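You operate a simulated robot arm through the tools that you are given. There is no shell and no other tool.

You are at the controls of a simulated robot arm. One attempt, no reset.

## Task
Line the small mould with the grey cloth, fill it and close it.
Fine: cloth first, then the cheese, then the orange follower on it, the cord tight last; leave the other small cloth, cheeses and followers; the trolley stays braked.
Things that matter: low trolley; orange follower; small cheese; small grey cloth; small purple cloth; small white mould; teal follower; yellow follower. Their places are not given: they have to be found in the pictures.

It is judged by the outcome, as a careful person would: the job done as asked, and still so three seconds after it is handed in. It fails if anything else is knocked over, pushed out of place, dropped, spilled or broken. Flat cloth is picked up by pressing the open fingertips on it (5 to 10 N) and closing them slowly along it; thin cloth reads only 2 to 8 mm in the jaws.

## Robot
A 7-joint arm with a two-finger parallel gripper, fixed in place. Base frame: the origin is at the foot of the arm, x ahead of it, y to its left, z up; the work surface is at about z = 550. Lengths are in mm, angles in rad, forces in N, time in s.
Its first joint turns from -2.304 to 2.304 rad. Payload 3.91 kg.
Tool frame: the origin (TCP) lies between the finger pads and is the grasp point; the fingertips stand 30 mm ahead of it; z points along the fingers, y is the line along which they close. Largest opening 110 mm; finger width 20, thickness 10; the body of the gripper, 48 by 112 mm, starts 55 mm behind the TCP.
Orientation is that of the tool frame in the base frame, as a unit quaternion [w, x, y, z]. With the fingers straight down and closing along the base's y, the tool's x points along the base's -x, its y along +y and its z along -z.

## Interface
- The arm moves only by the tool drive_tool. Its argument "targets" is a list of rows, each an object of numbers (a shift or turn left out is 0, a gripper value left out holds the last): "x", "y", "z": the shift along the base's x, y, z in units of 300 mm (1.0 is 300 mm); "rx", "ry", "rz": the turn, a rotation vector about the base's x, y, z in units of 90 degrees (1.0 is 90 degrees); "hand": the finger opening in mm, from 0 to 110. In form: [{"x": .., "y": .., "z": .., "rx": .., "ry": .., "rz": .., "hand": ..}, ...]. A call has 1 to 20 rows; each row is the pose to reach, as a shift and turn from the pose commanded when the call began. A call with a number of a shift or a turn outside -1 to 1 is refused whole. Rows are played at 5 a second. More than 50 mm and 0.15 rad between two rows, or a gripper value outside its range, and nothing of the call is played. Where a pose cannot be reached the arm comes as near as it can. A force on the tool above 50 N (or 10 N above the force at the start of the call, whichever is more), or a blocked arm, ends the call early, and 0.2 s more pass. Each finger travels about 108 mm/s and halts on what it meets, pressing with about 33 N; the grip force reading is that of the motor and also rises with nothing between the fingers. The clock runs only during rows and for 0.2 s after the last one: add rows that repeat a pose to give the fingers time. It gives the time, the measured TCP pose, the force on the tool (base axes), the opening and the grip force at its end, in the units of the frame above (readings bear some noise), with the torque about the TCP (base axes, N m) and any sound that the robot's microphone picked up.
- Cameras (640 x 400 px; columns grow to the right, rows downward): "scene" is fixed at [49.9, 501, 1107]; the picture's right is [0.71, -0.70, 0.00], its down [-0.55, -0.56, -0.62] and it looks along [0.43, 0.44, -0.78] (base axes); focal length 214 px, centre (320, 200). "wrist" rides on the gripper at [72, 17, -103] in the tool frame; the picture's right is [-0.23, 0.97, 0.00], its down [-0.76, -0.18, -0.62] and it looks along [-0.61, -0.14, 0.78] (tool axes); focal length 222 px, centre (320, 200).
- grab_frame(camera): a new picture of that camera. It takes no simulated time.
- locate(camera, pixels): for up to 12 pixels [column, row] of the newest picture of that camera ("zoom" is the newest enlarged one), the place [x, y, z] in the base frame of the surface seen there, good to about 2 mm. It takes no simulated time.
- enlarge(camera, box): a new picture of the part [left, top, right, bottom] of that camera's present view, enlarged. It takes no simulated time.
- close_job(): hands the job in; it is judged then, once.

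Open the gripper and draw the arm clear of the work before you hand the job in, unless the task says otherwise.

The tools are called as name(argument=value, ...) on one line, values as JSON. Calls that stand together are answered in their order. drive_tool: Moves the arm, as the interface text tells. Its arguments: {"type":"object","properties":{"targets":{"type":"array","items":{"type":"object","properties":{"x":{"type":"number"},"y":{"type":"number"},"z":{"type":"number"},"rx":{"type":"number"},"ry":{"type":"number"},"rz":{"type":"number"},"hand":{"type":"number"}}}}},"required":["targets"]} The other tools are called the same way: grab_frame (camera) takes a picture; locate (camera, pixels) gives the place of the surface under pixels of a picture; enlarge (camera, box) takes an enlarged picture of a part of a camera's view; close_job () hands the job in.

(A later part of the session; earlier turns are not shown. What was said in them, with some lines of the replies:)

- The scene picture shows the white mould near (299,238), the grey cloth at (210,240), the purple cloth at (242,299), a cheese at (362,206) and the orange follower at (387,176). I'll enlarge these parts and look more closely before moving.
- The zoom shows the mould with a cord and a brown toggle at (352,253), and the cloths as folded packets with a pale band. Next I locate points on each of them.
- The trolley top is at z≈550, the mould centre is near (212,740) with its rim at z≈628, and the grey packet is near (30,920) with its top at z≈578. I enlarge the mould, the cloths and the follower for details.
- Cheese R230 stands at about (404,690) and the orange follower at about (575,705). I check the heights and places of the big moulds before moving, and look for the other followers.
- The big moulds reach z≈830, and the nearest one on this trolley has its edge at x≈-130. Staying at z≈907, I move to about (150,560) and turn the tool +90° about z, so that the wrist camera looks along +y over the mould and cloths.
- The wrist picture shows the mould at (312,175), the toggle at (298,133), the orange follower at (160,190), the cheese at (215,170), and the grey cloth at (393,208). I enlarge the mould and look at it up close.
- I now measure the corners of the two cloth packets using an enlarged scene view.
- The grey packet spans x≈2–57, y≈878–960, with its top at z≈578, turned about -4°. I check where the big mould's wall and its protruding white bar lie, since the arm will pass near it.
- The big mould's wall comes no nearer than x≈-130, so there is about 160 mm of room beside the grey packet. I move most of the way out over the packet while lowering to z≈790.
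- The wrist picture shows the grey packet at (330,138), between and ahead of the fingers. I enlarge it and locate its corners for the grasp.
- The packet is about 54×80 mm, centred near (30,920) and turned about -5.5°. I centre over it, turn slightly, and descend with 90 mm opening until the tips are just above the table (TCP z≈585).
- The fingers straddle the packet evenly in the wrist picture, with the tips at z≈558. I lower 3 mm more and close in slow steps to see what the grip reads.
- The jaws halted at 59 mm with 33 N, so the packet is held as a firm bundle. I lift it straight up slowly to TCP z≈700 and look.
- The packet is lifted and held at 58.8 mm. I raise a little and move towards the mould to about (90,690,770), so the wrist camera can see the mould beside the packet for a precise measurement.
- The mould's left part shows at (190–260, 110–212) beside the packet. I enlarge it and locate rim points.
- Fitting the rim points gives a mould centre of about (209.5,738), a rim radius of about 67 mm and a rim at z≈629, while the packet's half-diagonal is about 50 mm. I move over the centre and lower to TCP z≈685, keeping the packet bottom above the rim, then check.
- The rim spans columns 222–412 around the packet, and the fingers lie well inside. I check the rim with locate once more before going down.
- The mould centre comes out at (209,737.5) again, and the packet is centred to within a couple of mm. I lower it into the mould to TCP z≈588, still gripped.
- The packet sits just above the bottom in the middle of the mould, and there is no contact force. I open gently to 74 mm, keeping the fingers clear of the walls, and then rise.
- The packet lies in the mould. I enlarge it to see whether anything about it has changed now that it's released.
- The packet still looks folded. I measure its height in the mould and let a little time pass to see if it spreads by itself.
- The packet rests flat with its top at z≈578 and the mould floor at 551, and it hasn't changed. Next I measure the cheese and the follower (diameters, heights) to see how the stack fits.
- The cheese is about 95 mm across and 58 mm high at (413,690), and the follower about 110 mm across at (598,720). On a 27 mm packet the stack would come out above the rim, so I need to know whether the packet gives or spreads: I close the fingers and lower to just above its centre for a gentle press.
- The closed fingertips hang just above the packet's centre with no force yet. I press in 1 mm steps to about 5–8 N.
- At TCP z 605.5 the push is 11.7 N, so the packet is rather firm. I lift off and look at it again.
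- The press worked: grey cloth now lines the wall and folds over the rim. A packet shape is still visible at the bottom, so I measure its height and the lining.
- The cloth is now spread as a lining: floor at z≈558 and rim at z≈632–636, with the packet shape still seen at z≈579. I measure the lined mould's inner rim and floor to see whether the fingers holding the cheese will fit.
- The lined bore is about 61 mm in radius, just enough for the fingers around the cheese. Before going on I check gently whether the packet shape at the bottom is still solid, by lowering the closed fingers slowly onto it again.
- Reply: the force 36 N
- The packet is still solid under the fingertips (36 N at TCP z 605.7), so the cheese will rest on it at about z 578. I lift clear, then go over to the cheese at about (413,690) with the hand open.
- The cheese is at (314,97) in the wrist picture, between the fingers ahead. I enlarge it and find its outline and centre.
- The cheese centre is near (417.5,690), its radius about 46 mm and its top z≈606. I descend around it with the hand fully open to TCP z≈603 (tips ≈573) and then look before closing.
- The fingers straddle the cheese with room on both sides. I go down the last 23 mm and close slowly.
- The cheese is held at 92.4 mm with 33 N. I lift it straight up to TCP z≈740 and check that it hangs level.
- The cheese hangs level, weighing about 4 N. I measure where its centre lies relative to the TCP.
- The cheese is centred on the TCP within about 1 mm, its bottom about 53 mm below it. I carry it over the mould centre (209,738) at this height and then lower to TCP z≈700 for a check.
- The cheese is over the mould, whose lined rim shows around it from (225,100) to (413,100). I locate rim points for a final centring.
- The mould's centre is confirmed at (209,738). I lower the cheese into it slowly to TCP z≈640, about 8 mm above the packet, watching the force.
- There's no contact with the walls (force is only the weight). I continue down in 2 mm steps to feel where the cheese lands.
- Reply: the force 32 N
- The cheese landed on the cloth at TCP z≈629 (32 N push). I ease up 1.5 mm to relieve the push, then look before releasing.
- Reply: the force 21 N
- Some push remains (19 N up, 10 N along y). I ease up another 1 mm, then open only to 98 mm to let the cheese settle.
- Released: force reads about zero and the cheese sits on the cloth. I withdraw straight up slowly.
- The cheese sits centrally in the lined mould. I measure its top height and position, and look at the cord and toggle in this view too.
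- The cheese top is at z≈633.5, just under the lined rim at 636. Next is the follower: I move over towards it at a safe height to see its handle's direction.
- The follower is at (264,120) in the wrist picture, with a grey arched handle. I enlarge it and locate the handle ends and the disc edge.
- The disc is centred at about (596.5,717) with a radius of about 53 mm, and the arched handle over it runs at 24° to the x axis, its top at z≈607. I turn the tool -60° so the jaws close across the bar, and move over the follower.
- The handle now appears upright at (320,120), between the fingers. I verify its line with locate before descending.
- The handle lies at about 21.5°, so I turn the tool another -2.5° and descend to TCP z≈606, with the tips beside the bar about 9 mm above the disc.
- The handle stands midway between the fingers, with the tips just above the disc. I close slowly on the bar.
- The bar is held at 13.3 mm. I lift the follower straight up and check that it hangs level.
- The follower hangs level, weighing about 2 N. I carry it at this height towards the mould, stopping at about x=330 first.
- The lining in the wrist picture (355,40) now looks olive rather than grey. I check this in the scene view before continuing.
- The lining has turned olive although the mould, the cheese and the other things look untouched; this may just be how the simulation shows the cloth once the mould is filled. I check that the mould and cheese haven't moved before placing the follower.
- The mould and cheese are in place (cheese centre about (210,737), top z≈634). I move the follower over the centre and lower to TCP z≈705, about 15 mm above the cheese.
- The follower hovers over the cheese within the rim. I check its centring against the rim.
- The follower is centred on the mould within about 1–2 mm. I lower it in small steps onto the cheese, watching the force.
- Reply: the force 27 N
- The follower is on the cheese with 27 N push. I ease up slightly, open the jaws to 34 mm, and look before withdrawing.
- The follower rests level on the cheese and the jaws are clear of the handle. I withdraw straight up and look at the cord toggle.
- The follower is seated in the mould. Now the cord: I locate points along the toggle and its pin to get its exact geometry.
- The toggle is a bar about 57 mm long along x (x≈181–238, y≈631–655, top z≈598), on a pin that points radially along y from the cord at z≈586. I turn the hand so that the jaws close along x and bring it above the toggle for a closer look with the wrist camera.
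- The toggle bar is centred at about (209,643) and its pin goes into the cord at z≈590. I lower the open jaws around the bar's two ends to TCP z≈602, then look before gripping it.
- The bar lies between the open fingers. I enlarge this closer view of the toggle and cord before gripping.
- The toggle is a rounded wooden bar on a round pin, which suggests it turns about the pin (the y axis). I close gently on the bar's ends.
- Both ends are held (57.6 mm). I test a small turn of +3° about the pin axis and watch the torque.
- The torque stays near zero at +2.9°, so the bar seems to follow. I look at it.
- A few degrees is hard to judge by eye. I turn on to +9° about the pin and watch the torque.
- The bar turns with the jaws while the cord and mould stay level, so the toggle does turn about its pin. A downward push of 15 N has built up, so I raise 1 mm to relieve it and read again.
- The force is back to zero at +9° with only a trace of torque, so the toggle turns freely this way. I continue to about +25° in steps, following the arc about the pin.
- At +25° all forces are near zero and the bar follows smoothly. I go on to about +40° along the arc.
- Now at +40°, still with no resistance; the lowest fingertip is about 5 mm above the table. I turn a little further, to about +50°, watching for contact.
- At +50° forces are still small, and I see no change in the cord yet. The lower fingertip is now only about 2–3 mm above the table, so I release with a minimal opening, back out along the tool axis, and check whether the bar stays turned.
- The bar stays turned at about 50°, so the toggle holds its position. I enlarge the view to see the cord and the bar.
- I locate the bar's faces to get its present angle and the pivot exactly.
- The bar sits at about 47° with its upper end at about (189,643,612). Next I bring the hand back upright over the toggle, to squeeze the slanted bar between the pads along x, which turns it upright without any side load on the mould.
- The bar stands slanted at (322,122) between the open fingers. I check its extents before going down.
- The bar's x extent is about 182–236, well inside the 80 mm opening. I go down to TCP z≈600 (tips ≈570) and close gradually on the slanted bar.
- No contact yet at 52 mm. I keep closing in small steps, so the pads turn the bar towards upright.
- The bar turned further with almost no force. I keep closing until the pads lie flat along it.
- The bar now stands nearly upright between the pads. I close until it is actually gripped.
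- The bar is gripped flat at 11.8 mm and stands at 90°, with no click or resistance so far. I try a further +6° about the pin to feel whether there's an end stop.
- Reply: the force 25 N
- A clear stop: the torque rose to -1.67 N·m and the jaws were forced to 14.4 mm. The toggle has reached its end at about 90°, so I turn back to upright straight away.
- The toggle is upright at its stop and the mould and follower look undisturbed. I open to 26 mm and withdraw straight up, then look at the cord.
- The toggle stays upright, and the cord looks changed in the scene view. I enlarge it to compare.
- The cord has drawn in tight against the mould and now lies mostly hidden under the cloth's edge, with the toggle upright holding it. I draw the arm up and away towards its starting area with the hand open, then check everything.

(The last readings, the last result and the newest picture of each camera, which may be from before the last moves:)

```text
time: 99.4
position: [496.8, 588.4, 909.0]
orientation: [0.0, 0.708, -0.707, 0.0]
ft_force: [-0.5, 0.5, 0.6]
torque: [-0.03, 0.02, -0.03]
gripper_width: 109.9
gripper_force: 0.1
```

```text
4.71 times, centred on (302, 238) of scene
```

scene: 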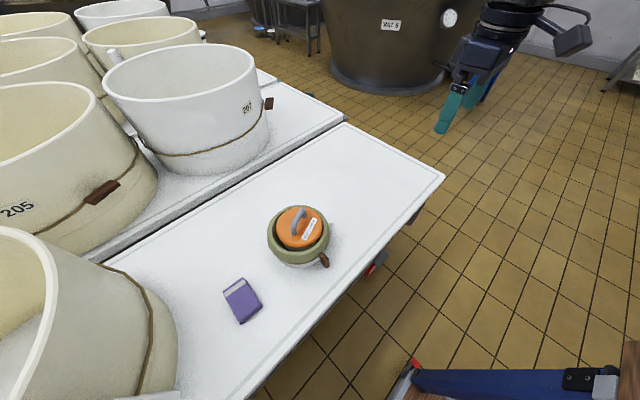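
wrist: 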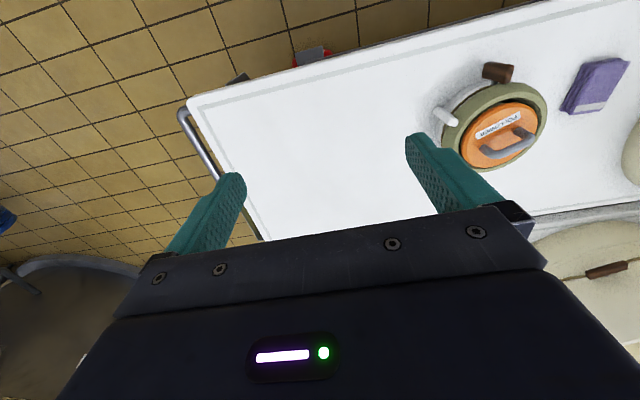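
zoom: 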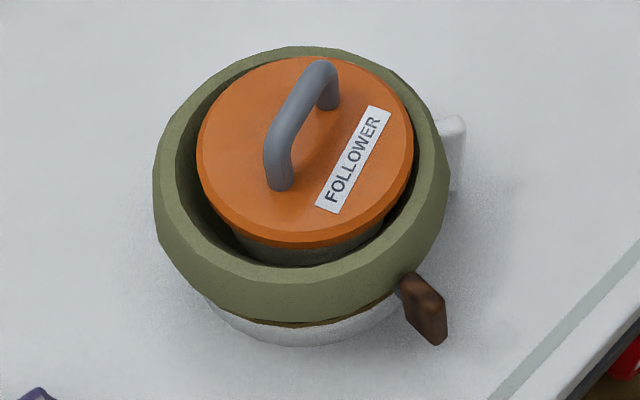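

The arm is clear and the hand open; the purple cloth and the rest look in place. As a last check I locate points on the follower, rim, toggle and cord.

locate(camera="zoom", pixels=[[215, 150], [395, 150], [300, 75], [290, 225], [165, 170], [440, 180], [300, 52], [290, 280], [420, 280], [430, 330], [300, 323], [450, 140]])

enlarge(camera="scene", box=[300, 240, 345, 280])

enlarge(camera="wrist", box=[420, 40, 580, 190])

```text
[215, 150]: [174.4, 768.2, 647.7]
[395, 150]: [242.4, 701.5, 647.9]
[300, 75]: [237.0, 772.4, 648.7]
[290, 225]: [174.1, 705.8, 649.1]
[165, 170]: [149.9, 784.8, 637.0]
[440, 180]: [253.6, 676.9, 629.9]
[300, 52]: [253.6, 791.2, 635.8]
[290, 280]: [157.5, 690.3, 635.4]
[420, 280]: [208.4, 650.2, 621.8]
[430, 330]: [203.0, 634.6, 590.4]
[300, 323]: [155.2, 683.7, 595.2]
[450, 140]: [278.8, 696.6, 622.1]
```

```text
10.00 times, centred on (322, 260) of scene
```

zoom: 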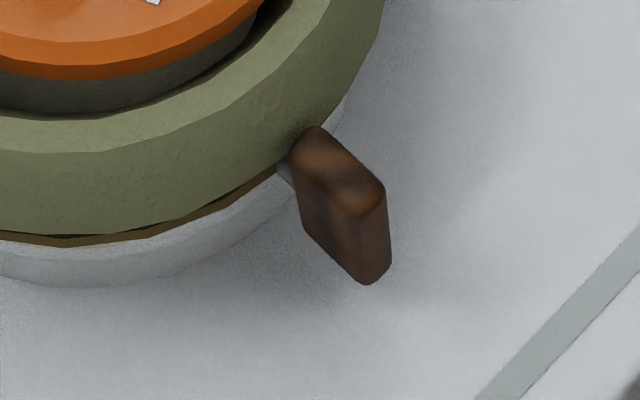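

```text
2.67 times, centred on (500, 115) of wrist
```

zoom: 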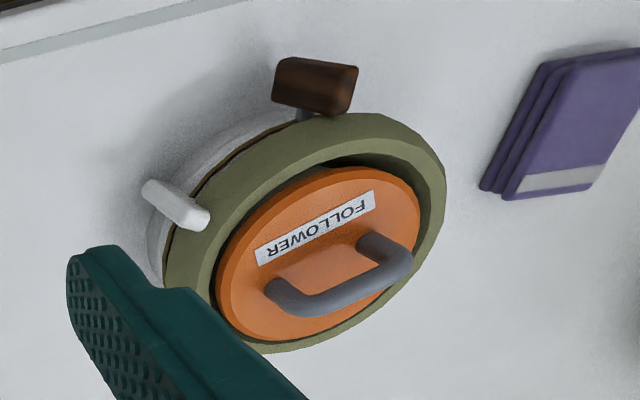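

The follower sits level on the cheese (top z≈648 all round), the toggle stands upright at its stop and has held for 5 s, and the cord is drawn in tight. The other cloth and the trolley are untouched and the arm is clear, so I hand the job in.

close_job()

```text
The job is handed in.
```

I lined the small white mould with the grey cloth, put in the small cheese (R230), set the orange follower on it and tightened the cord last. I've handed the job in, and the result hasn't come back.

- **Cloth:** I set the folded grey cloth in the mould and pressed it once. It spread over the wall and rim, but the folded shape stayed at the bottom as a firm bundle about 27 mm thick.
- **Cheese and follower:** the cheese rests on that bundle, just below the rim. The follower sits level on the cheese, about 12 mm above the lined rim.
- **Cord:** I turned the toggle a quarter turn to its stop. I tried a few degrees past it, felt firm resistance and turned back at once. The toggle stayed upright for the 5 seconds I watched, and the cord now lies closer to the mould. There was no click, so I'm judging it tight by the stop and the look of the cord.
- **Lining colour:** the lining turned from grey to olive some time after the cheese went in. I don't know why. The mould and cheese had not moved.
- **Everything else:** I didn't touch the purple cloth, the big moulds or the trolley brake. The yellow and teal followers never came into view. The hand is open and the arm is clear.
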